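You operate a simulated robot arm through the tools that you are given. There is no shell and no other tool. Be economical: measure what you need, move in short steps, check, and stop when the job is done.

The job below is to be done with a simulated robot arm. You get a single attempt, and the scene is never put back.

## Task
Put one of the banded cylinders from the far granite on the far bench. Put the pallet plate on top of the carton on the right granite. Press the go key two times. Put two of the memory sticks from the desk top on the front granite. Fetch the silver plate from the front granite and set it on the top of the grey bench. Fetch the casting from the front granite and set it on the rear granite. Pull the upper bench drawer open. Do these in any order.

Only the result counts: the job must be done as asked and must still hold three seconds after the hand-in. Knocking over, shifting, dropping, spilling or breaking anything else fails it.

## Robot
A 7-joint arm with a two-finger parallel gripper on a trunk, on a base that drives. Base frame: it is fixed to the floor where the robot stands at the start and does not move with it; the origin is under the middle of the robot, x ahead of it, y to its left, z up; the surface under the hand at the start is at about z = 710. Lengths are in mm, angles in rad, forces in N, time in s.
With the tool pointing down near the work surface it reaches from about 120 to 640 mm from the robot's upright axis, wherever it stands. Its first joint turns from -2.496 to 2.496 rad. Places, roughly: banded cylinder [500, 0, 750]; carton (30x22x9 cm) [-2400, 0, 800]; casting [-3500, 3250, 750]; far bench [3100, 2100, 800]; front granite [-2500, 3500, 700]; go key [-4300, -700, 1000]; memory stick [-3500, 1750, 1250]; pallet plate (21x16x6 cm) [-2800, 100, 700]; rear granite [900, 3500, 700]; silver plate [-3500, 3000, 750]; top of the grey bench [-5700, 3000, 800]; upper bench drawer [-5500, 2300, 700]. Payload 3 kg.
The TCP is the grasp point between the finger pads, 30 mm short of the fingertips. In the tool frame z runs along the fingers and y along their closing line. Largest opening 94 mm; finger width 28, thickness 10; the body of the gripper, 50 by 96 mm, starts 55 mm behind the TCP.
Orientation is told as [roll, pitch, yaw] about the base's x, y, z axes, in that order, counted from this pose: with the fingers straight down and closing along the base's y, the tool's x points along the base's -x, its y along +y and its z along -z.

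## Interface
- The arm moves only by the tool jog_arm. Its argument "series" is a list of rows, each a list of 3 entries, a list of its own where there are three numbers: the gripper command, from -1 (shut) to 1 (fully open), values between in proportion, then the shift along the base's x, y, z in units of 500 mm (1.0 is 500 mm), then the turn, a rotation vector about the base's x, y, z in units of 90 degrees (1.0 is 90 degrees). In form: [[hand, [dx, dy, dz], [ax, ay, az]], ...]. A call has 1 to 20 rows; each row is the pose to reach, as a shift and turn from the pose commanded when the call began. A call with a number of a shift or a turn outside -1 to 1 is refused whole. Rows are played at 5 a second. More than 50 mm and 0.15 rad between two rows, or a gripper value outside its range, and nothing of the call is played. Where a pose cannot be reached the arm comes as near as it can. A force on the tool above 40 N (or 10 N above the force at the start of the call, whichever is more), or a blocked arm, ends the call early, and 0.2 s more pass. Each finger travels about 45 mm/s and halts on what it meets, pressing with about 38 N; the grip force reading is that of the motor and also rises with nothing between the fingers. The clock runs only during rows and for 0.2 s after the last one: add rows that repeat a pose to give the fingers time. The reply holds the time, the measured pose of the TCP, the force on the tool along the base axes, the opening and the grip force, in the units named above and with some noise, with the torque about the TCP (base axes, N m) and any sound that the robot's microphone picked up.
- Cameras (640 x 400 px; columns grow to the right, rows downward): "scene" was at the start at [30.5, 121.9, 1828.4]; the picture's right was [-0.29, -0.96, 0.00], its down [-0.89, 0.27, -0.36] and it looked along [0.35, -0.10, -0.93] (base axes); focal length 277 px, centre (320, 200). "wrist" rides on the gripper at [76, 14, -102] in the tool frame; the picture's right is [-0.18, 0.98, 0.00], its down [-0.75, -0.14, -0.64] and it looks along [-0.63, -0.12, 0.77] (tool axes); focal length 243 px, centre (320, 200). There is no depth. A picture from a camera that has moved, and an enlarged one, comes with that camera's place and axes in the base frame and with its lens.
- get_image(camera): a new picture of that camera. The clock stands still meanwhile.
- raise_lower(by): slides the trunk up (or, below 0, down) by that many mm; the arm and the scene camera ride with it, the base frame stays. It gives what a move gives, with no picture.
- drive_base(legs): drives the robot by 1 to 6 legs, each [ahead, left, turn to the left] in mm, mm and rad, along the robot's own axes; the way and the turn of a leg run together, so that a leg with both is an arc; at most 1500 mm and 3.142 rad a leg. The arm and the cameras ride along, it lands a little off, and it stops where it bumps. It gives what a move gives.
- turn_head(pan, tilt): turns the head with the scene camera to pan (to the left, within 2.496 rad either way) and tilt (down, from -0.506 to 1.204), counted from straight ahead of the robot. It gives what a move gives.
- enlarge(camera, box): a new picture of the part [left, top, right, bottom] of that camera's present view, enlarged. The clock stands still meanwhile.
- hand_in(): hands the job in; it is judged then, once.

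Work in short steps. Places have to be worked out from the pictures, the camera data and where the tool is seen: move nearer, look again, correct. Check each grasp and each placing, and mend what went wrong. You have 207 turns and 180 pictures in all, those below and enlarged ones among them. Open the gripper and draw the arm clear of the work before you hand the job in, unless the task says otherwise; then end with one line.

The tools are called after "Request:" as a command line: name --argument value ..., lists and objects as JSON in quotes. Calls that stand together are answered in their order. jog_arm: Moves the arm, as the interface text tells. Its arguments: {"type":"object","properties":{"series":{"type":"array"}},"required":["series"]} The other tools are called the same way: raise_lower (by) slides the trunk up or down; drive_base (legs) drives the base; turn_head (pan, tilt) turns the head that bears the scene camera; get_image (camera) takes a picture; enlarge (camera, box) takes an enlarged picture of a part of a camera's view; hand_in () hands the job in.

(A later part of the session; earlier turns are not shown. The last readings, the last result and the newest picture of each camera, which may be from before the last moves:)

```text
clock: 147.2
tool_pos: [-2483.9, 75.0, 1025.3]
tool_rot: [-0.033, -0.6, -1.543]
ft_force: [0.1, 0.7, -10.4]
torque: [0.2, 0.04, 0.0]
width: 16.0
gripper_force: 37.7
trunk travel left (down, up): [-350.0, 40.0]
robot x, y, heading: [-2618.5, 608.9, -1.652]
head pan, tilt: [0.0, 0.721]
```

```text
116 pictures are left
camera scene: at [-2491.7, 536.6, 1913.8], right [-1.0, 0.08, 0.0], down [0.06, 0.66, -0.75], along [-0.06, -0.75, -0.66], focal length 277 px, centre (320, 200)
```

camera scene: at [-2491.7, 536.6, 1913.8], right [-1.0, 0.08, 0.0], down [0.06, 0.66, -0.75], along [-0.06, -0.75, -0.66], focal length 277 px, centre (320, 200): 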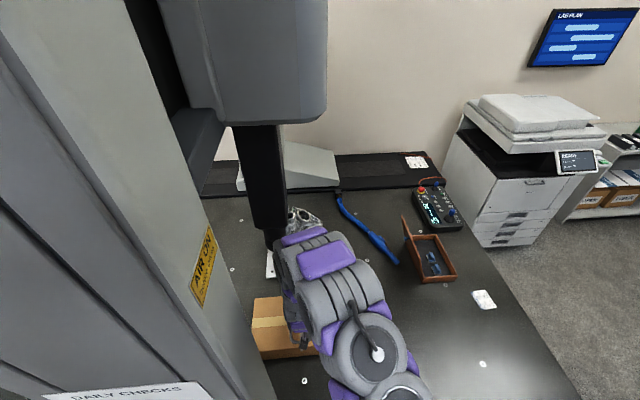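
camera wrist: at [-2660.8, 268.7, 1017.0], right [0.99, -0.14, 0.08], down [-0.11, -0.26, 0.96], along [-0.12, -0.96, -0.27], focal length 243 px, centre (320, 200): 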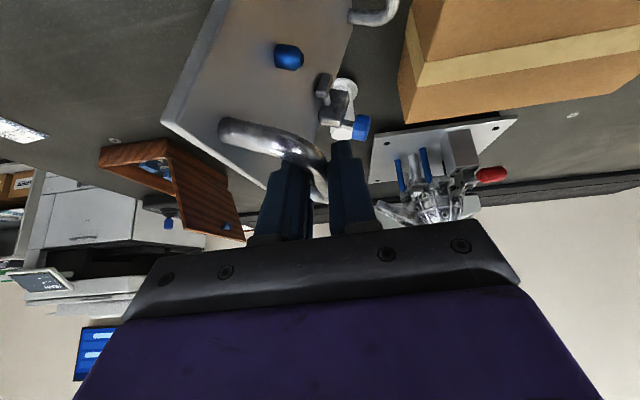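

The tilted hand keeps the wrist back from the probe. I move the last stretch slowly to x ≈ -2395, y ≈ 55, watching for contact.

Request:
jog_arm --series '[[-1, [0.02, -0.005, 0], [0, 0, 0]], [-1, [0.045, -0.012, 0], [0, 0, 0]], [-1, [0.07, -0.02, 0], [0, 0, 0]], [-1, [0.09, -0.025, 0], [0, 0, 0]], [-1, [0.09, -0.025, 0], [0, 0, 0]]]'

Request:
get_image --camera "scene"

Request:
get_image --camera "wrist"

```text
clock: 148.4
tool_pos: [-2439.4, 62.4, 1026.5]
tool_rot: [-0.033, -0.6, -1.544]
ft_force: [-0.1, -0.7, -10.5]
torque: [0.23, 0.03, 0.02]
width: 15.9
gripper_force: 37.5
trunk travel left (down, up): [-350.0, 40.0]
robot x, y, heading: [-2620.6, 609.1, -1.652]
head pan, tilt: [0.0, 0.721]
```

```text
115 pictures are left
camera scene: at [-2491.2, 536.5, 1913.8], right [-1.0, 0.08, 0.0], down [0.06, 0.66, -0.75], along [-0.06, -0.75, -0.66], focal length 277 px, centre (320, 200)
```

scene: 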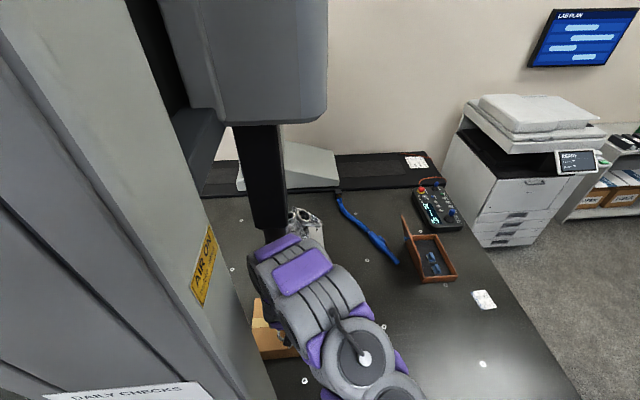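

```text
114 pictures are left
camera wrist: at [-2425.1, 185.4, 1067.5], right [0.99, -0.14, 0.08], down [-0.11, -0.26, 0.96], along [-0.12, -0.96, -0.27], focal length 243 px, centre (320, 200)
```

wrist: 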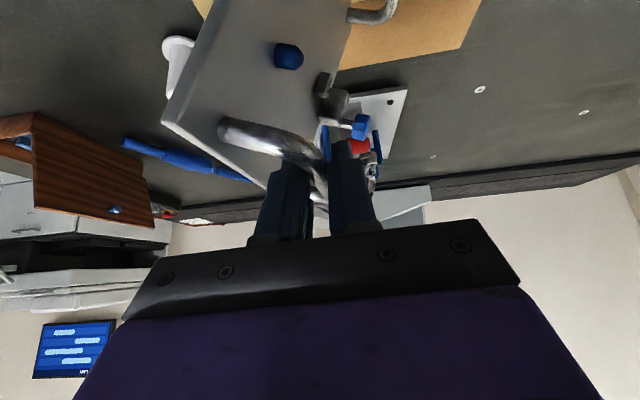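

No contact at x = -2439, past where it struck before. I go 35 mm further and then lower to just above the carton.

Request:
jog_arm --series '[[-1, [0.02, -0.005, 0], [0, 0, 0]], [-1, [0.045, -0.012, 0], [0, 0, 0]], [-1, [0.075, -0.02, 0], [0, 0, 0]], [-1, [0.075, -0.02, -0.02], [0, 0, 0]], [-1, [0.075, -0.02, -0.035], [0, 0, 0]], [-1, [0.075, -0.02, -0.035], [0, 0, 0]]]'

Request:
get_image --camera "scene"

Request:
get_image --camera "wrist"

```text
clock: 149.8
tool_pos: [-2402.4, 53.8, 1006.7]
tool_rot: [-0.031, -0.599, -1.543]
ft_force: [0.6, 0.3, -10.9]
torque: [0.24, 0.03, 0.0]
width: 15.7
gripper_force: 37.9
trunk travel left (down, up): [-350.0, 40.0]
robot x, y, heading: [-2617.1, 606.5, -1.648]
head pan, tilt: [0.0, 0.721]
```

```text
113 pictures are left
camera scene: at [-2495.0, 535.3, 1913.9], right [-1.0, 0.08, -0.01], down [0.06, 0.66, -0.75], along [-0.06, -0.75, -0.66], focal length 277 px, centre (320, 200)
```

scene: 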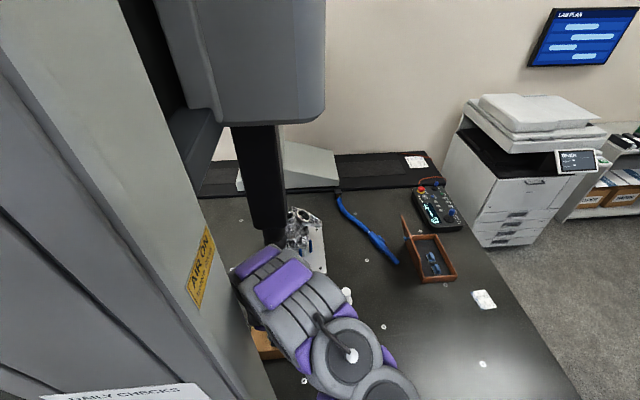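

```text
112 pictures are left
camera wrist: at [-2388.7, 175.8, 1048.8], right [0.99, -0.14, 0.08], down [-0.11, -0.26, 0.96], along [-0.12, -0.95, -0.27], focal length 243 px, centre (320, 200)
```

wrist: 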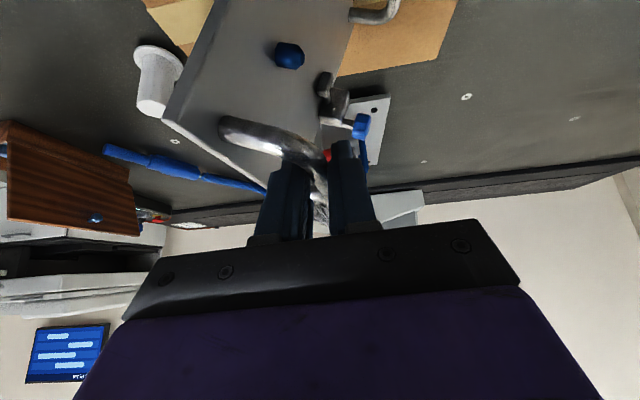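

All clear. I lower to edge contact on the carton and lay the plate down along the arc.

Request:
jog_arm --series '[[-1, [0, 0, -0.01], [0, 0, 0]], [-1, [-0.016, 0, -0.016], [0, 0, 0]], [-1, [-0.044, 0, -0.026], [0, 0, 0]], [-1, [-0.08, 0, -0.041], [0, 0, 0]], [-1, [-0.098, 0, -0.05], [0, 0, 0]], [-1, [-0.116, 0, -0.058], [0, 0, 0]], [-1, [-0.156, 0, -0.082], [0, 0, 0]], [-1, [-0.188, 0, -0.108], [0, 0, 0]], [-1, [-0.218, 0, -0.136], [0, 0, 0]], [-1, [-0.244, 0, -0.166], [0, 0, 0]], [-1, [-0.264, 0, -0.2], [0, 0, 0]], [-1, [-0.28, 0, -0.236], [0, 0, 0]], [-1, [-0.288, 0, -0.256], [0, 0, 0]], [-1, [-0.288, 0, -0.256], [0, 0, 0]]]'

Request:
get_image --camera "wrist"

Request:
get_image --camera "scene"

```text
clock: 152.8
tool_pos: [-2546.2, 51.4, 880.6]
tool_rot: [-0.032, -0.602, -1.543]
ft_force: [-1.3, 1.1, -5.1]
torque: [-0.16, -0.01, 0.08]
width: 11.7
gripper_force: 38.3
trunk travel left (down, up): [-350.0, 40.0]
robot x, y, heading: [-2618.8, 606.8, -1.649]
head pan, tilt: [0.0, 0.721]
```

```text
111 pictures are left
camera wrist: at [-2532.8, 173.9, 921.4], right [0.99, -0.14, 0.08], down [-0.11, -0.26, 0.96], along [-0.12, -0.96, -0.27], focal length 243 px, centre (320, 200)
```

wrist: 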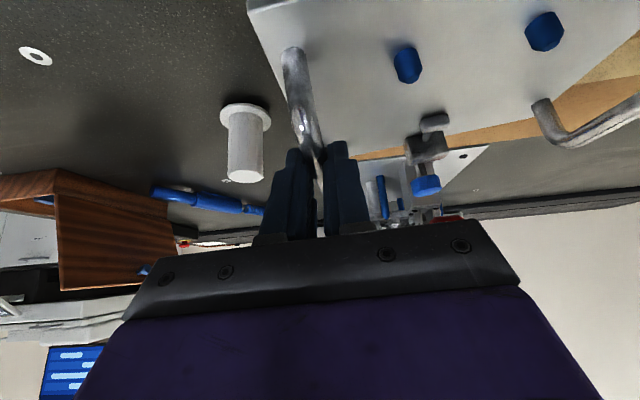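

```text
110 pictures are left
camera scene: at [-2493.2, 537.1, 1913.9], right [-1.0, 0.08, 0.0], down [0.06, 0.66, -0.75], along [-0.06, -0.75, -0.66], focal length 277 px, centre (320, 200)
```

scene: 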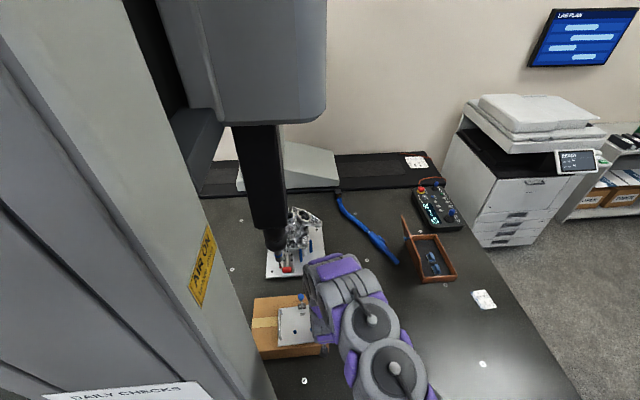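

The plate is nearly flat on the carton with no trip. I lower the rest, release and withdraw toward the robot.

Request:
jog_arm --series '[[-1, [0, 0, -0.02], [0, 0, 0]], [-1, [0, 0, -0.04], [0, 0, 0]], [-1, [0, 0, -0.05], [0, 0, 0]], [-1, [0, 0, -0.056], [0, 0, 0]], [-1, [0, 0, -0.06], [0, 0, 0]], [-1, [0, 0, -0.06], [0, 0, 0]]]'

Request:
get_image --camera "wrist"

```text
clock: 153.6
tool_pos: [-2543.2, 50.2, 861.0]
tool_rot: [-0.039, -0.613, -1.547]
ft_force: [-15.4, 3.4, 37.7]
torque: [1.06, 0.3, 0.11]
width: 11.6
gripper_force: 38.0
trunk travel left (down, up): [-350.0, 40.0]
robot x, y, heading: [-2621.6, 610.9, -1.658]
head pan, tilt: [0.0, 0.721]
stopped in row 3: the force on the tool passed its limit at 62 N (the readings are from after the stop); the commanded pose is now the measured one
```

```text
109 pictures are left
camera wrist: at [-2529.5, 174.2, 900.8], right [0.99, -0.15, 0.08], down [-0.11, -0.24, 0.96], along [-0.12, -0.96, -0.26], focal length 243 px, centre (320, 200)
```

wrist: 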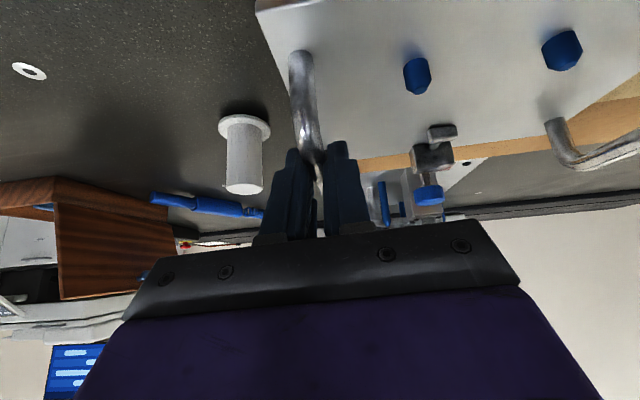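

Contact: it is flat. I ease off, open, and withdraw up and back.

Request:
jog_arm --series '[[-1, [0, 0, 0.008], [0, 0, 0]], [0.1, [0, 0, 0.008], [0, 0, 0]], [0.1, [0, 0, 0.008], [0, 0, 0]], [0.1, [0, 0, 0.008], [0, 0, 0]], [0.1, [0, 0, 0.008], [0, 0, 0]], [0.1, [0, 0.03, 0.05], [0, 0, 0]], [0.1, [0, 0.07, 0.11], [0, 0, 0]], [0.1, [-0.02, 0.12, 0.15], [0, 0, 0]], [0.1, [-0.05, 0.17, 0.18], [0, 0, 0]]]'

Request:
get_image --camera "wrist"

Request:
get_image --camera "scene"

```text
clock: 155.6
tool_pos: [-2569.3, 133.8, 948.9]
tool_rot: [-0.037, -0.607, -1.538]
ft_force: [0.4, -0.5, -0.2]
torque: [0.0, -0.01, -0.03]
width: 51.7
gripper_force: 0.0
trunk travel left (down, up): [-350.0, 40.0]
robot x, y, heading: [-2620.0, 605.3, -1.65]
head pan, tilt: [0.0, 0.721]
```

```text
108 pictures are left
camera wrist: at [-2554.8, 257.2, 989.2], right [0.99, -0.14, 0.07], down [-0.11, -0.25, 0.96], along [-0.12, -0.96, -0.27], focal length 243 px, centre (320, 200)
```

wrist: 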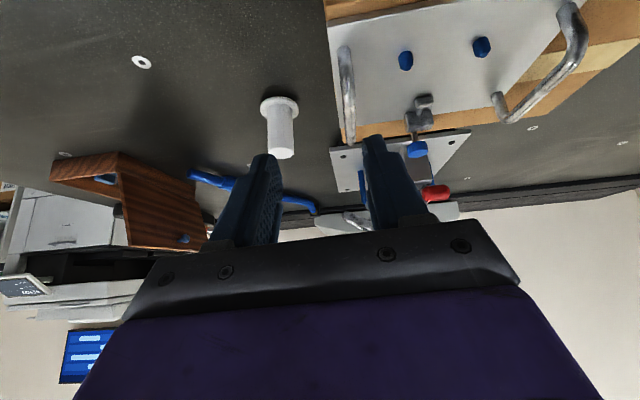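

```text
107 pictures are left
camera scene: at [-2494.8, 538.4, 1914.2], right [-1.0, 0.08, -0.01], down [0.06, 0.66, -0.75], along [-0.06, -0.75, -0.66], focal length 277 px, centre (320, 200)
```

scene: 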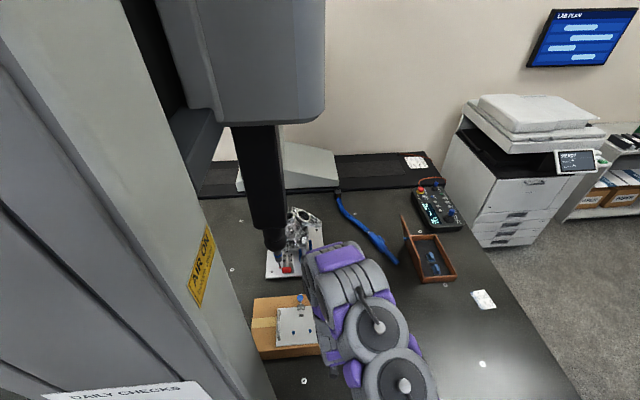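

The pallet plate rests on the carton. Next is the go key, near the printer-like machine at about (-4150, -700). I back off and drive sideways past the granite's end.

Request:
drive_base --legs '[[-380, 0, 0], [0, -1500, 0.08], [0, -100, 0]]'

Request:
turn_head --pan 0.0 --tilt 0.45

Request:
get_image --camera "scene"

```text
clock: 165.9
tool_pos: [-4063.2, 589.8, 942.7]
tool_rot: [-0.078, -0.603, -1.44]
ft_force: [1.4, 0.3, 1.4]
torque: [0.02, 0.11, -0.05]
width: 51.7
gripper_force: 0.0
trunk travel left (down, up): [-350.0, 40.0]
robot x, y, heading: [-4186.7, 1057.8, -1.574]
head pan, tilt: [0.0, 0.721]
```

```text
clock: 166.7
tool_pos: [-4066.6, 593.5, 946.5]
tool_rot: [-0.063, -0.609, -1.443]
ft_force: [2.0, -0.2, 1.5]
torque: [0.0, 0.07, -0.07]
width: 51.6
gripper_force: 0.1
trunk travel left (down, up): [-350.0, 40.0]
robot x, y, heading: [-4178.3, 1058.9, -1.574]
head pan, tilt: [0.0, 0.45]
```

```text
106 pictures are left
camera scene: at [-4020.1, 992.6, 1934.8], right [-1.0, 0.01, 0.01], down [-0.01, 0.44, -0.9], along [-0.01, -0.9, -0.44], focal length 277 px, centre (320, 200)
```

scene: 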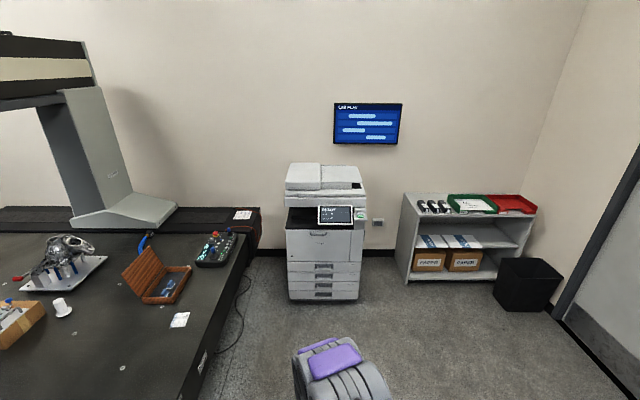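

The printer faces me, its panel with a green key at about (-4337, -681, 1000). I drive nearer and look closely.

Request:
drive_base --legs '[[1000, -150, 0.0]]'

Request:
turn_head --pan 0.0 --tilt 0.8

Request:
get_image --camera "scene"

```text
clock: 171.9
tool_pos: [-4234.9, -404.5, 945.4]
tool_rot: [-0.061, -0.607, -1.45]
ft_force: [0.2, 0.5, 0.3]
torque: [-0.03, 0.07, -0.05]
width: 51.3
gripper_force: 0.0
trunk travel left (down, up): [-350.0, 40.0]
robot x, y, heading: [-4344.0, 61.9, -1.583]
head pan, tilt: [0.0, 0.45]
```

```text
clock: 172.7
tool_pos: [-4234.9, -402.8, 947.4]
tool_rot: [-0.052, -0.608, -1.449]
ft_force: [0.9, 0.3, 0.7]
torque: [0.0, 0.01, -0.01]
width: 51.8
gripper_force: 0.0
trunk travel left (down, up): [-350.0, 40.0]
robot x, y, heading: [-4335.9, 63.7, -1.58]
head pan, tilt: [0.0, 0.799]
```

```text
105 pictures are left
camera scene: at [-4183.6, 6.2, 1904.8], right [-1.0, 0.01, 0.01], down [0.0, 0.72, -0.7], along [-0.01, -0.7, -0.72], focal length 277 px, centre (320, 200)
```

scene: 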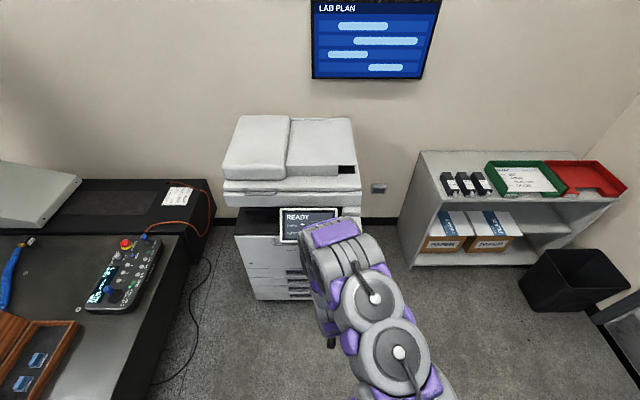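

The arm hides the key; I check the wrist camera.

Request:
get_image --camera "wrist"

```text
104 pictures are left
camera wrist: at [-4230.2, -278.8, 987.0], right [1.0, -0.06, 0.06], down [-0.08, -0.26, 0.96], along [-0.04, -0.96, -0.26], focal length 243 px, centre (320, 200)
```

wrist: 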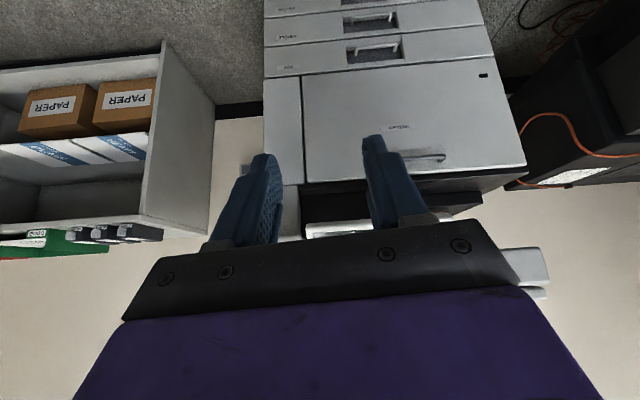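

I bring the hand upright and higher to see the panel from above.

Request:
jog_arm --series '[[-1, [0, 0, 0.06], [0.08, 0, 0]], [-1, [-0.04, 0, 0.12], [0.16, 0, 0]], [-1, [-0.08, 0, 0.18], [0.24, 0, 0]], [-1, [-0.12, 0, 0.24], [0.32, 0, 0]], [-1, [-0.16, 0, 0.3], [0.382, 0, 0]], [-1, [-0.2, -0.04, 0.34], [0.382, 0, 0]], [-1, [-0.2, -0.08, 0.36], [0.382, 0, 0]], [-1, [-0.2, -0.08, 0.36], [0.382, 0, 0]]]'

Request:
get_image --camera "wrist"

Request:
get_image --camera "scene"

```text
clock: 174.5
tool_pos: [-4337.2, -442.2, 1130.3]
tool_rot: [0.01, -0.012, -1.474]
ft_force: [0.0, 0.4, 0.6]
torque: [0.02, -0.01, 0.01]
width: 0.0
gripper_force: 32.8
trunk travel left (down, up): [-350.0, 40.0]
robot x, y, heading: [-4337.5, 62.4, -1.586]
head pan, tilt: [0.0, 0.799]
```

```text
103 pictures are left
camera wrist: at [-4333.0, -361.4, 1232.5], right [1.0, -0.09, 0.01], down [-0.08, -0.76, 0.65], along [-0.05, -0.65, -0.76], focal length 243 px, centre (320, 200)
```

wrist: 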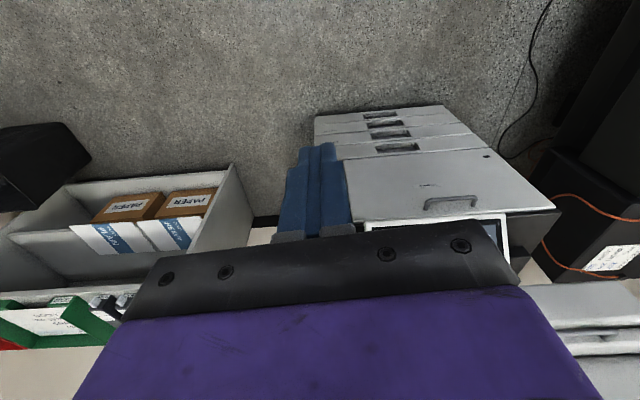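

```text
102 pictures are left
camera scene: at [-4187.1, 6.2, 1904.9], right [-1.0, 0.01, 0.01], down [0.0, 0.72, -0.7], along [-0.01, -0.7, -0.72], focal length 277 px, centre (320, 200)
```

scene: 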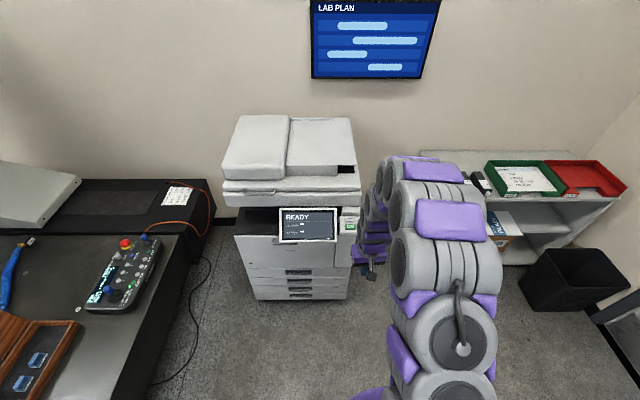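

Now the panel is clear of the arm. I enlarge it.

Request:
enlarge --camera "scene" --box '[265, 190, 365, 260]'

```text
5.71 times, centred on (315, 225) of scene
camera zoom: at [-4187.1, 6.2, 1904.9], right [-1.0, 0.01, 0.01], down [0.0, 0.72, -0.7], along [-0.01, -0.7, -0.72], focal length 1582 px, centre (349, 57)
```

zoom: 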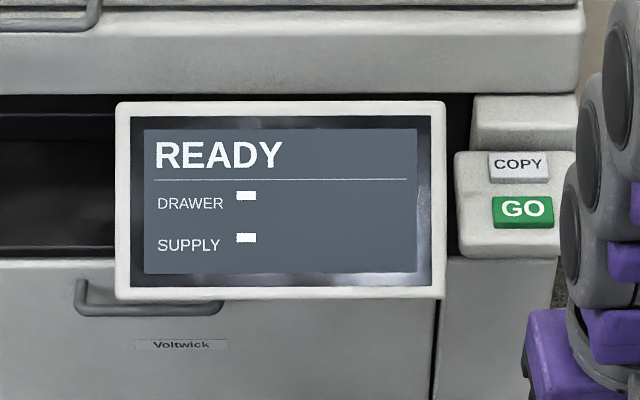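

The GO key is at about (-4332, -730, 985). I drive 200 mm nearer, then tilt the closed fingers forward and bring the tips near above it.

Request:
drive_base --legs '[[200, 0, 0.015]]'

Request:
jog_arm --series '[[-1, [0, 0, 0], [-0.085, 0, -0.01]], [-1, [0, 0, 0], [-0.17, 0, -0.03]], [-1, [0, 0, 0], [-0.255, 0, -0.06]], [-1, [0, 0, 0], [-0.255, 0, -0.06]]]'

Request:
get_image --camera "wrist"

Request:
get_image --camera "scene"

```text
clock: 176.1
tool_pos: [-4338.2, -646.3, 1129.6]
tool_rot: [0.019, -0.012, -1.463]
ft_force: [0.4, -0.6, 0.1]
torque: [-0.01, 0.03, 0.01]
width: 0.0
gripper_force: 32.9
trunk travel left (down, up): [-350.0, 40.0]
robot x, y, heading: [-4339.4, -138.4, -1.563]
head pan, tilt: [0.0, 0.799]
```

```text
clock: 177.1
tool_pos: [-4330.3, -643.3, 1131.1]
tool_rot: [-0.016, -0.415, -1.55]
ft_force: [0.1, -0.5, 0.1]
torque: [0.01, -0.02, 0.01]
width: 0.3
gripper_force: 32.7
trunk travel left (down, up): [-350.0, 40.0]
robot x, y, heading: [-4340.4, -139.7, -1.564]
head pan, tilt: [0.0, 0.799]
```

```text
100 pictures are left
camera wrist: at [-4318.2, -530.6, 1193.7], right [0.99, -0.15, 0.06], down [-0.12, -0.43, 0.89], along [-0.11, -0.89, -0.45], focal length 243 px, centre (320, 200)
```

wrist: 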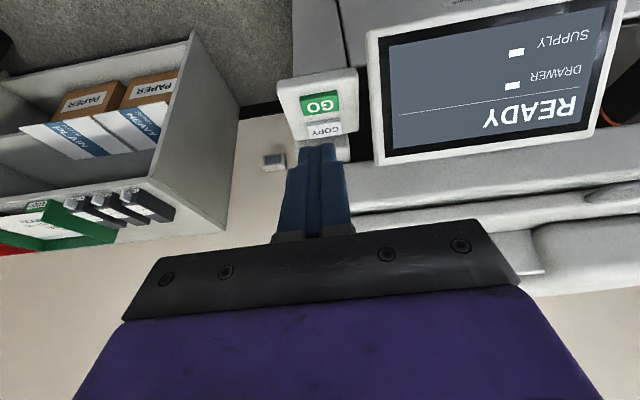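

```text
99 pictures are left
camera scene: at [-4193.3, -194.8, 1905.4], right [-1.0, -0.01, 0.0], down [-0.01, 0.72, -0.7], along [0.0, -0.7, -0.72], focal length 277 px, centre (320, 200)
```

scene: 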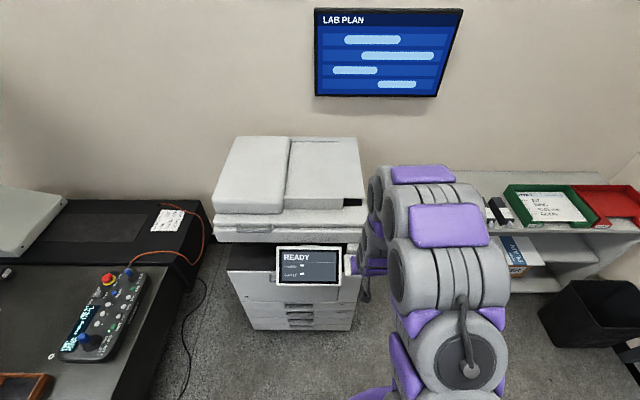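

GO is at about (-4335, -727, 973); the screen edge is to its left, so I aim slightly right. I bring the fingertips ~40 mm above it and look.

Request:
jog_arm --series '[[-1, [-0.01, -0.06, 0], [0, 0, 0]], [-1, [-0.02, -0.12, -0.04], [0, 0, 0]], [-1, [-0.02, -0.16, -0.1], [0, 0, 0]], [-1, [-0.02, -0.16, -0.165], [0, 0, 0]], [-1, [-0.02, -0.16, -0.165], [0, 0, 0]]]'

Request:
get_image --camera "wrist"

```text
clock: 178.3
tool_pos: [-4345.0, -722.9, 1049.0]
tool_rot: [-0.012, -0.414, -1.551]
ft_force: [0.2, -1.0, -0.1]
torque: [0.03, -0.03, 0.01]
width: 0.0
gripper_force: 33.2
trunk travel left (down, up): [-350.0, 40.0]
robot x, y, heading: [-4342.2, -139.2, -1.568]
head pan, tilt: [0.0, 0.799]
```

```text
98 pictures are left
camera wrist: at [-4331.7, -609.1, 1112.6], right [0.99, -0.15, 0.06], down [-0.13, -0.43, 0.89], along [-0.11, -0.89, -0.45], focal length 243 px, centre (320, 200)
```

wrist: 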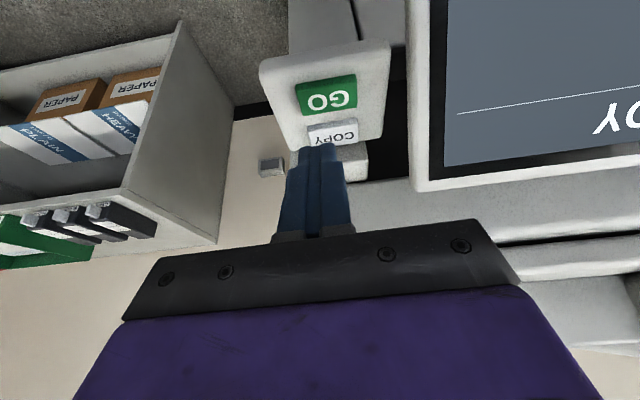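

Refined: GO ≈ (-4336, -737, 963). I shift 10 mm back and press down in small rows.

Request:
jog_arm --series '[[-1, [0.008, -0.022, -0.03], [0, 0, 0]], [-1, [0.008, -0.022, -0.07], [0, 0, 0]], [-1, [0.008, -0.022, -0.09], [0, 0, 0]], [-1, [0.008, -0.022, -0.096], [0, 0, 0]], [-1, [0.008, -0.022, -0.1], [0, 0, 0]], [-1, [0.008, -0.022, -0.104], [0, 0, 0]], [-1, [0.008, -0.022, -0.108], [0, 0, 0]], [-1, [0.008, -0.022, -0.112], [0, 0, 0]], [-1, [0.008, -0.022, -0.116], [0, 0, 0]]]'

Request:
get_image --camera "wrist"

```text
clock: 180.3
tool_pos: [-4342.8, -733.9, 992.2]
tool_rot: [-0.009, -0.414, -1.551]
ft_force: [0.1, 0.0, 1.0]
torque: [0.03, -0.04, 0.03]
width: 0.2
gripper_force: 33.0
trunk travel left (down, up): [-350.0, 40.0]
robot x, y, heading: [-4340.3, -140.5, -1.569]
head pan, tilt: [0.0, 0.799]
heard: click
```

```text
97 pictures are left
camera wrist: at [-4329.8, -621.9, 1053.7], right [0.99, -0.15, 0.06], down [-0.13, -0.43, 0.89], along [-0.11, -0.89, -0.45], focal length 243 px, centre (320, 200)
```

wrist: 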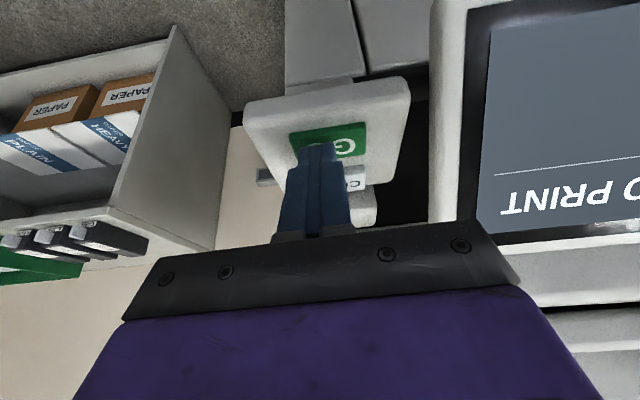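

One click was heard and the display changed. I lift 20 mm, pause, then press the same way a second time and lift away.

Request:
jog_arm --series '[[-1, [0, 0, 0.02], [0, 0, 0]], [-1, [0, 0, 0.04], [0, 0, 0]], [-1, [0, 0, 0.04], [0, 0, 0]], [-1, [0, 0, 0.04], [0, 0, 0]]]'

Request:
jog_arm --series '[[-1, [0, 0, -0.015], [0, 0, 0]], [-1, [0, 0, -0.025], [0, 0, 0]], [-1, [0, 0, -0.031], [0, 0, 0]], [-1, [0, 0, -0.035], [0, 0, 0]], [-1, [0, 0, -0.039], [0, 0, 0]], [-1, [0, 0, -0.041], [0, 0, 0]], [-1, [0, 0, -0.041], [0, 0, 0]]]'

Request:
jog_arm --series '[[-1, [0, 0, 0.03], [0, 0, 0]], [-1, [0, 0, 0.08], [0, 0, 0]], [-1, [0, 0.05, 0.15], [0, 0, 0]], [-1, [0, 0.12, 0.2], [0, 0, 0]]]'

Request:
get_image --camera "wrist"

```text
clock: 181.3
tool_pos: [-4342.5, -734.3, 1011.0]
tool_rot: [-0.011, -0.412, -1.553]
ft_force: [-0.1, 0.3, -0.4]
torque: [0.01, -0.01, 0.0]
width: 0.0
gripper_force: 32.7
trunk travel left (down, up): [-350.0, 40.0]
robot x, y, heading: [-4343.1, -139.4, -1.564]
head pan, tilt: [0.0, 0.799]
```

```text
clock: 182.9
tool_pos: [-4341.2, -735.4, 989.4]
tool_rot: [-0.009, -0.415, -1.551]
ft_force: [1.0, -0.2, 3.3]
torque: [0.02, -0.07, 0.0]
width: 0.0
gripper_force: 32.7
trunk travel left (down, up): [-350.0, 40.0]
robot x, y, heading: [-4344.7, -142.6, -1.567]
head pan, tilt: [0.0, 0.799]
heard: click
```

```text
clock: 183.9
tool_pos: [-4343.2, -672.2, 1087.8]
tool_rot: [-0.011, -0.412, -1.552]
ft_force: [0.2, -0.6, 0.1]
torque: [-0.02, 0.02, -0.02]
width: 0.0
gripper_force: 33.0
trunk travel left (down, up): [-350.0, 40.0]
robot x, y, heading: [-4344.1, -143.2, -1.563]
head pan, tilt: [0.0, 0.799]
```

```text
96 pictures are left
camera wrist: at [-4330.9, -559.0, 1151.0], right [0.99, -0.15, 0.06], down [-0.13, -0.43, 0.89], along [-0.11, -0.89, -0.45], focal length 243 px, centre (320, 200)
```

wrist: 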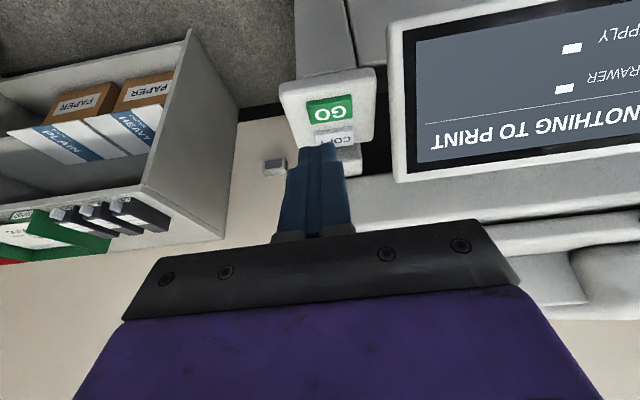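

"NOTHING TO PRINT" shows and two clicks were heard: the key task is done. I set the hand upright, back out and turn to face +y toward the desk.

Request:
jog_arm --series '[[-1, [0, 0.08, 0.0], [0.08, 0, 0]], [-1, [0, 0.16, 0.0], [0.16, 0, 0]], [-1, [0, 0.2, 0.0], [0.24, 0, 0]], [-1, [0, 0.2, 0.0], [0.263, 0, 0]], [-1, [0, 0.2, 0.0], [0.263, 0, 0]]]'

Request:
drive_base --legs '[[-850, 0, 0], [0, 0, 3.14]]'

Request:
turn_head --pan -0.3 --tilt 0.5

Request:
get_image --camera "scene"

```text
clock: 185.1
tool_pos: [-4341.8, -574.7, 1088.8]
tool_rot: [-0.003, 0.0, -1.553]
ft_force: [1.0, 0.6, 0.5]
torque: [-0.01, 0.0, 0.02]
width: 0.0
gripper_force: 33.4
trunk travel left (down, up): [-350.0, 40.0]
robot x, y, heading: [-4344.8, -140.0, -1.564]
head pan, tilt: [0.0, 0.799]
```

```text
clock: 196.9
tool_pos: [-4353.5, 1138.1, 1087.6]
tool_rot: [-0.004, -0.001, 1.593]
ft_force: [0.7, -0.1, -0.4]
torque: [0.02, -0.01, -0.03]
width: 0.0
gripper_force: 32.7
trunk travel left (down, up): [-350.0, 40.0]
robot x, y, heading: [-4349.6, 705.6, 1.58]
head pan, tilt: [0.0, 0.799]
```

```text
clock: 197.7
tool_pos: [-4351.8, 1137.7, 1090.4]
tool_rot: [-0.003, -0.001, 1.593]
ft_force: [0.3, 0.5, 1.0]
torque: [0.03, -0.01, 0.0]
width: 0.2
gripper_force: 33.0
trunk travel left (down, up): [-350.0, 40.0]
robot x, y, heading: [-4350.3, 705.6, 1.584]
head pan, tilt: [-0.3, 0.499]
```

```text
95 pictures are left
camera scene: at [-4464.7, 763.5, 1931.7], right [0.96, -0.29, 0.0], down [-0.14, -0.46, -0.88], along [0.25, 0.84, -0.48], focal length 277 px, centre (320, 200)
```

scene: 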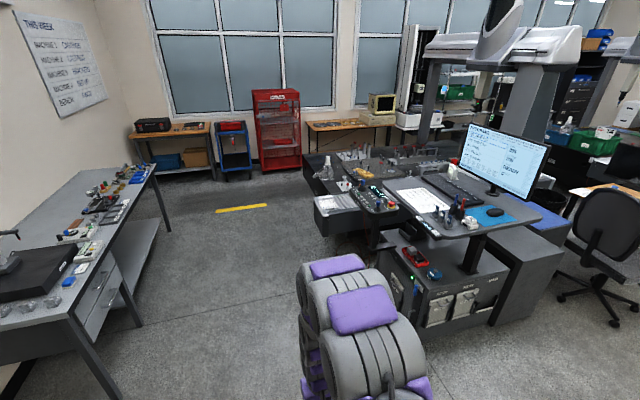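

Let me enlarge the desk and the front granite, and the bench on the left.

Request:
enlarge --camera "scene" --box '[290, 120, 560, 300]'

Request:
enlarge --camera "scene" --box '[0, 140, 180, 400]'

```text
2.22 times, centred on (425, 210) of scene
camera zoom: at [-4464.7, 763.5, 1931.7], right [0.96, -0.29, 0.0], down [-0.14, -0.46, -0.88], along [0.25, 0.84, -0.48], focal length 615 px, centre (87, 178)
```

zoom: 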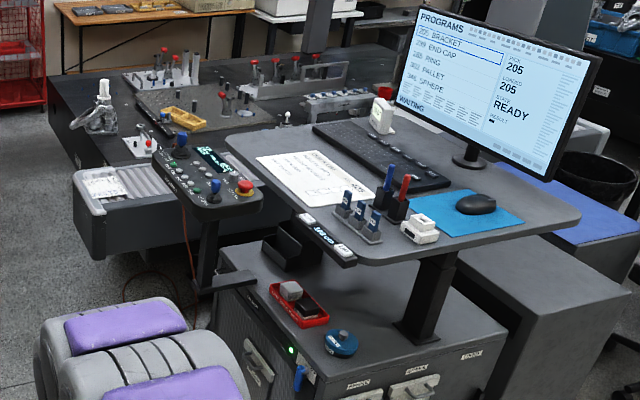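

```text
1.54 times, centred on (90, 270) of scene
camera zoom: at [-4464.7, 763.5, 1931.7], right [0.96, -0.29, 0.0], down [-0.14, -0.46, -0.88], along [0.25, 0.84, -0.48], focal length 426 px, centre (674, 92)
```

zoom: 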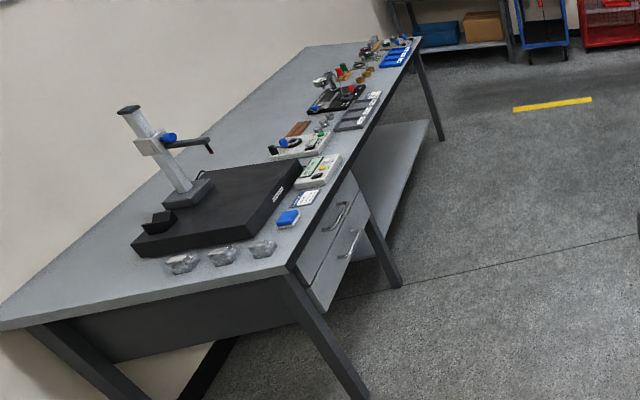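

The memory sticks stand in small holders near the front-left corner of the raised desk, about (-3570, 1640, ~1230). I raise the trunk and hand first, then drive in front of the desk.

Request:
raise_lower --by 38

Request:
jog_arm --series '[[0, [0, -0.02, 0.08], [0, 0, 0]], [0, [0, -0.04, 0.16], [0, 0, 0]], [0, [0, -0.06, 0.24], [0, 0, 0]], [0, [0, -0.08, 0.32], [0, 0, 0]], [0, [0, -0.08, 0.4], [0, 0, 0]], [0, [0, -0.08, 0.44], [0, 0, 0]], [0, [0, -0.08, 0.44], [0, 0, 0]]]'

Request:
drive_base --legs '[[240, -780, -0.01]]'

Request:
turn_head --pan 0.0 --tilt 0.8

Request:
get_image --camera "scene"

Request:
get_image --camera "wrist"

```text
clock: 198.6
tool_pos: [-4351.8, 1137.3, 1127.1]
tool_rot: [-0.002, -0.002, 1.591]
ft_force: [-0.1, 0.2, -0.5]
torque: [0.0, 0.01, -0.01]
width: 0.0
gripper_force: 32.8
trunk travel left (down, up): [-388.0, 2.0]
robot x, y, heading: [-4350.8, 702.9, 1.578]
head pan, tilt: [-0.3, 0.499]
```

```text
clock: 200.2
tool_pos: [-4353.8, 1097.5, 1345.6]
tool_rot: [-0.003, -0.002, 1.593]
ft_force: [-0.5, 0.2, -0.3]
torque: [0.01, -0.01, 0.0]
width: 46.8
gripper_force: 0.0
trunk travel left (down, up): [-388.0, 2.0]
robot x, y, heading: [-4350.0, 704.7, 1.581]
head pan, tilt: [-0.3, 0.499]
```

```text
clock: 204.6
tool_pos: [-3564.8, 1344.4, 1347.5]
tool_rot: [-0.003, -0.002, 1.588]
ft_force: [-0.1, 0.7, 0.8]
torque: [0.0, 0.0, -0.04]
width: 47.2
gripper_force: 0.0
trunk travel left (down, up): [-388.0, 2.0]
robot x, y, heading: [-3564.7, 951.0, 1.579]
head pan, tilt: [-0.3, 0.499]
```

```text
clock: 205.4
tool_pos: [-3565.4, 1344.3, 1347.6]
tool_rot: [-0.003, -0.005, 1.587]
ft_force: [0.9, -0.8, -0.6]
torque: [0.0, 0.02, -0.02]
width: 47.0
gripper_force: 0.1
trunk travel left (down, up): [-388.0, 2.0]
robot x, y, heading: [-3564.3, 952.1, 1.575]
head pan, tilt: [0.0, 0.799]
```

```text
92 pictures are left
camera scene: at [-3704.4, 1003.6, 1943.9], right [1.0, 0.01, 0.0], down [0.0, -0.72, -0.7], along [0.0, 0.7, -0.72], focal length 277 px, centre (320, 200)
```

scene: 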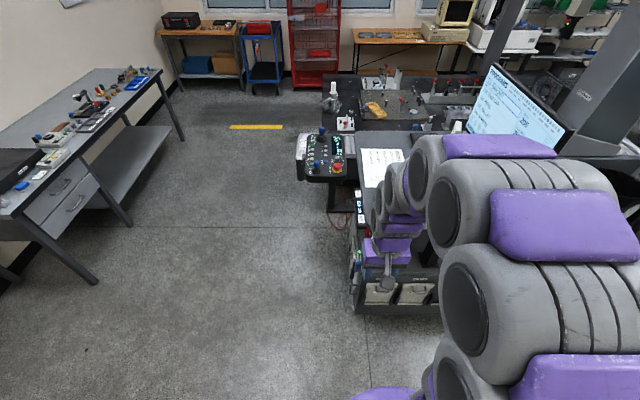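

```text
91 pictures are left
camera wrist: at [-3578.5, 1269.6, 1449.2], right [-0.99, 0.17, 0.0], down [0.13, 0.75, 0.64], along [0.11, 0.64, -0.76], focal length 243 px, centre (320, 200)
```

wrist: 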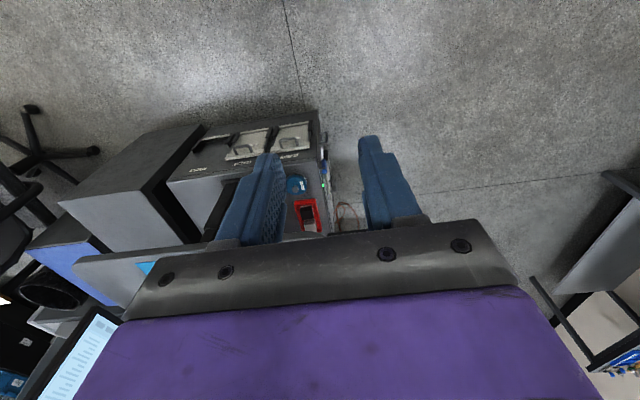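

Reach at this height is fine. I drive 120 mm nearer and push the hand forward over the desk's front-left corner for a wrist view.

Request:
drive_base --legs '[[120, 0, 0]]'

Request:
jog_arm --series '[[0, [0, 0.03, 0.04], [0, 0, 0]], [0, [0, 0.08, 0.08], [0, 0, 0]], [0, [0, 0.13, 0.1], [0, 0, 0]], [0, [0, 0.13, 0.1], [0, 0, 0]]]'

Request:
get_image --camera "wrist"

```text
clock: 206.6
tool_pos: [-3565.2, 1462.0, 1345.3]
tool_rot: [-0.004, -0.002, 1.587]
ft_force: [-0.9, 0.5, -0.5]
torque: [-0.01, 0.0, -0.01]
width: 47.2
gripper_force: 0.1
trunk travel left (down, up): [-388.0, 2.0]
robot x, y, heading: [-3565.5, 1068.9, 1.574]
head pan, tilt: [0.0, 0.799]
```

```text
clock: 207.6
tool_pos: [-3563.9, 1526.4, 1396.3]
tool_rot: [-0.004, -0.003, 1.588]
ft_force: [-0.4, 0.2, -0.1]
torque: [0.0, 0.03, -0.02]
width: 47.0
gripper_force: 0.0
trunk travel left (down, up): [-388.0, 2.0]
robot x, y, heading: [-3561.4, 1070.1, 1.577]
head pan, tilt: [0.0, 0.799]
```

```text
90 pictures are left
camera wrist: at [-3577.7, 1451.8, 1499.2], right [-0.99, 0.17, 0.0], down [0.13, 0.75, 0.64], along [0.11, 0.63, -0.76], focal length 243 px, centre (320, 200)
```

wrist: 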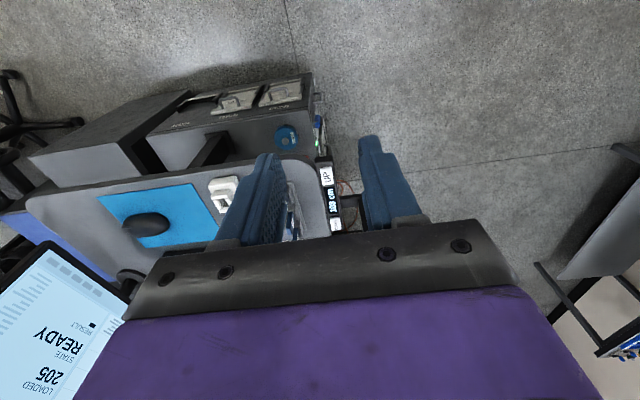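

The sticks seem to be at about (-3495, 1677). I nudge the base 60 mm right and 80 ahead so the hand comes above them.

Request:
drive_base --legs '[[90, -70, 0]]'

Request:
get_image --camera "wrist"

```text
clock: 208.8
tool_pos: [-3532.1, 1614.6, 1395.0]
tool_rot: [-0.026, -0.002, 1.592]
ft_force: [-0.9, 0.5, 0.6]
torque: [-0.02, -0.04, 0.01]
width: 46.9
gripper_force: 0.0
trunk travel left (down, up): [-388.0, 2.0]
robot x, y, heading: [-3504.1, 1154.4, 1.573]
head pan, tilt: [0.0, 0.799]
```

```text
89 pictures are left
camera wrist: at [-3549.5, 1540.6, 1497.8], right [-0.99, 0.16, -0.03], down [0.11, 0.76, 0.65], along [0.13, 0.63, -0.76], focal length 243 px, centre (320, 200)
```

wrist: 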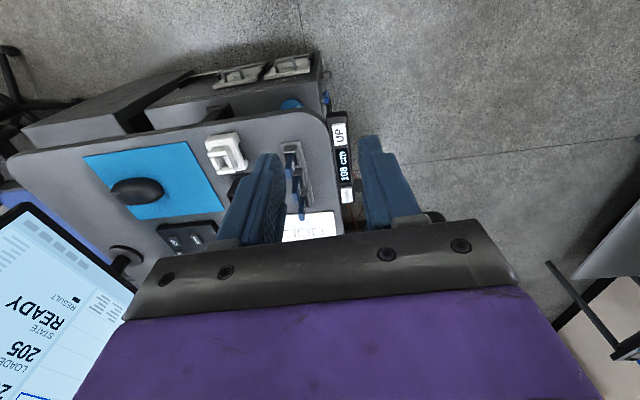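

The desk display reads a height; I enlarge the sticks and display.

Request:
enlarge --camera "wrist" --box '[190, 90, 390, 250]'

```text
2.50 times, centred on (290, 170) of wrist
camera zoom: at [-3549.5, 1540.6, 1497.8], right [-0.99, 0.16, -0.03], down [0.11, 0.76, 0.65], along [0.13, 0.63, -0.76], focal length 606 px, centre (395, 275)
```

zoom: 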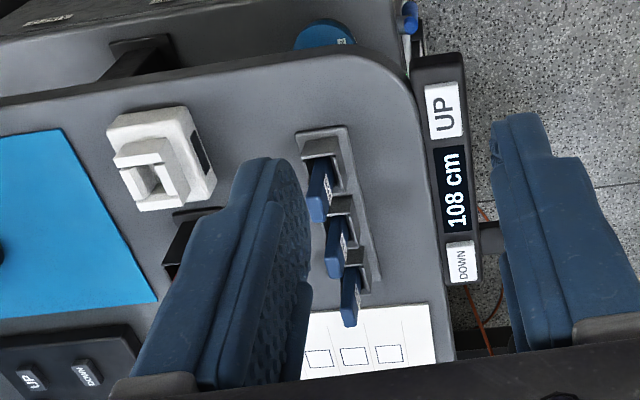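

The sticks stand in a holder along y at x ≈ -3449, y ≈ 1745, 1793, 1839, desk top z ≈ 1080. I drive ~105 mm closer and 55 right, and look from above.

Request:
drive_base --legs '[[105, -50, 0]]'

Request:
jog_arm --series '[[0, [0, 0.02, 0], [0, 0, 0]], [0, [0, 0.02, 0], [0, 0, 0]]]'

Request:
get_image --camera "wrist"

```text
clock: 210.0
tool_pos: [-3467.9, 1719.5, 1395.8]
tool_rot: [-0.015, -0.002, 1.591]
ft_force: [-0.2, -0.6, -0.1]
torque: [-0.05, 0.06, -0.02]
width: 46.9
gripper_force: 0.1
trunk travel left (down, up): [-388.0, 2.0]
robot x, y, heading: [-3458.1, 1261.7, 1.573]
head pan, tilt: [0.0, 0.799]
```

```text
clock: 210.6
tool_pos: [-3464.3, 1727.7, 1395.8]
tool_rot: [-0.007, -0.002, 1.594]
ft_force: [-0.7, -1.1, -0.3]
torque: [0.01, -0.01, 0.0]
width: 47.0
gripper_force: 0.0
trunk travel left (down, up): [-388.0, 2.0]
robot x, y, heading: [-3461.6, 1262.0, 1.577]
head pan, tilt: [0.0, 0.799]
```

```text
87 pictures are left
camera wrist: at [-3477.5, 1653.2, 1498.2], right [-0.99, 0.16, -0.01], down [0.12, 0.76, 0.64], along [0.11, 0.64, -0.76], focal length 243 px, centre (320, 200)
```

wrist: 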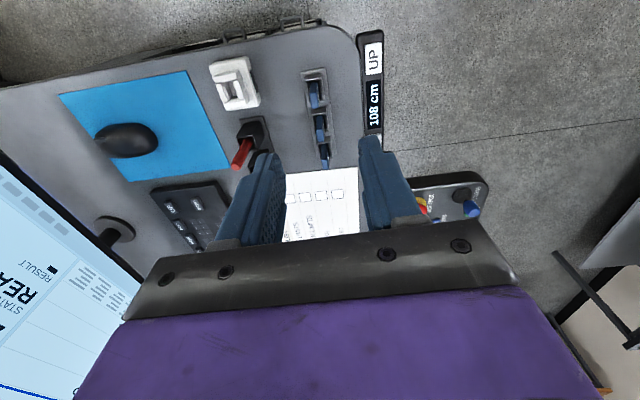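

I lower to z ≈ 1265 for a closer look at the sticks.

Request:
jog_arm --series '[[0, [0.015, 0, -0.06], [0, 0, 0]], [0, [0.03, 0, -0.14], [0, 0, 0]], [0, [0.03, 0, -0.22], [0, 0, 0]], [0, [0.03, 0, -0.26], [0, 0, 0]], [0, [0.03, 0, -0.26], [0, 0, 0]]]'

Request:
get_image --camera "wrist"

Request:
enlarge --camera "wrist" --box '[240, 20, 400, 148]'

```text
clock: 211.8
tool_pos: [-3444.2, 1729.2, 1264.0]
tool_rot: [-0.005, -0.004, 1.592]
ft_force: [1.2, 0.6, -0.6]
torque: [0.0, 0.0, 0.0]
width: 46.9
gripper_force: 0.1
trunk travel left (down, up): [-388.0, 2.0]
robot x, y, heading: [-3456.8, 1264.4, 1.575]
head pan, tilt: [0.0, 0.799]
```

```text
86 pictures are left
camera wrist: at [-3456.9, 1653.6, 1366.8], right [-0.99, 0.16, 0.0], down [0.12, 0.75, 0.64], along [0.11, 0.64, -0.76], focal length 243 px, centre (320, 200)
```

wrist: 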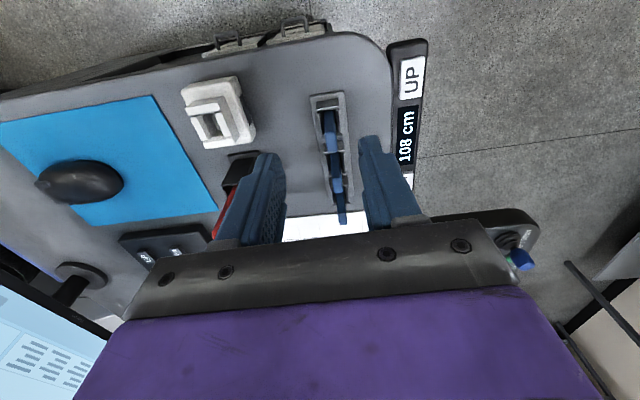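

```text
3.12 times, centred on (320, 84) of wrist
camera zoom: at [-3456.9, 1653.6, 1366.8], right [-0.99, 0.16, 0.0], down [0.12, 0.75, 0.64], along [0.11, 0.64, -0.76], focal length 758 px, centre (320, 562)
```

zoom: 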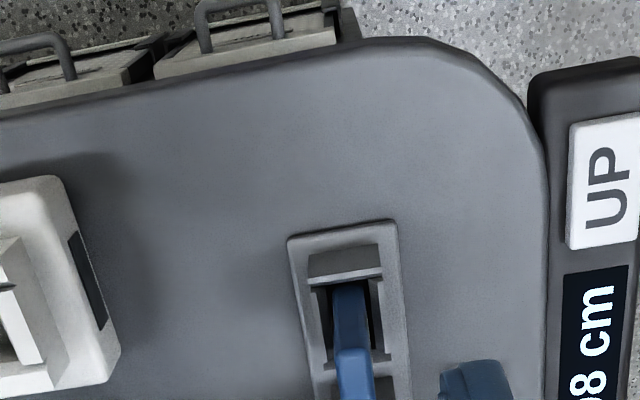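

Request:
enlarge --camera "wrist" --box '[270, 80, 430, 240]'

```text
2.50 times, centred on (350, 160) of wrist
camera zoom: at [-3456.9, 1653.6, 1366.8], right [-0.99, 0.16, 0.0], down [0.12, 0.75, 0.64], along [0.11, 0.64, -0.76], focal length 606 px, centre (245, 300)
```

zoom: 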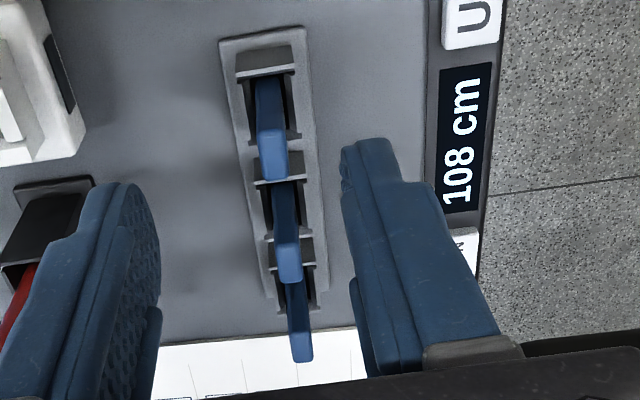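

Stick 1's top works out at about (-3446, 1775, 1123). I go above it and down so the fingertips stay above the holder, then look.

Request:
jog_arm --series '[[0, [-0.003, 0.05, -0.03], [0, 0, 0]], [0, [-0.003, 0.09, -0.09], [0, 0, 0]], [0, [-0.003, 0.092, -0.17], [0, 0, 0]], [0, [-0.003, 0.092, -0.22], [0, 0, 0]], [0, [-0.003, 0.092, -0.22], [0, 0, 0]]]'

Request:
get_image --camera "wrist"

```text
clock: 213.0
tool_pos: [-3422.8, 1772.7, 1154.5]
tool_rot: [0.008, -0.002, 1.592]
ft_force: [0.8, 0.2, 0.2]
torque: [0.01, 0.01, -0.02]
width: 47.2
gripper_force: 0.0
trunk travel left (down, up): [-388.0, 2.0]
robot x, y, heading: [-3455.6, 1261.7, 1.575]
head pan, tilt: [0.0, 0.799]
```

```text
83 pictures are left
camera wrist: at [-3435.4, 1697.4, 1257.4], right [-0.99, 0.16, 0.01], down [0.13, 0.76, 0.64], along [0.1, 0.63, -0.77], focal length 243 px, centre (320, 200)
```

wrist: 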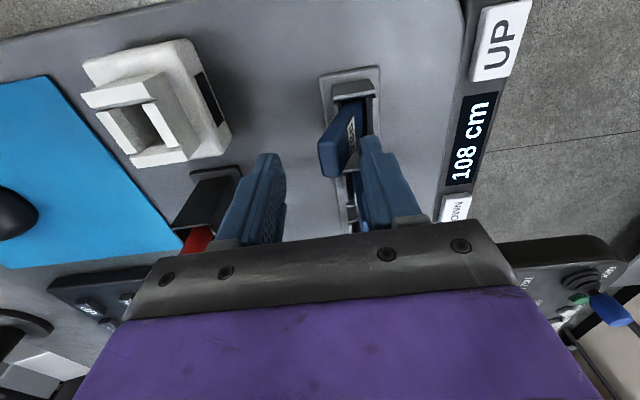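

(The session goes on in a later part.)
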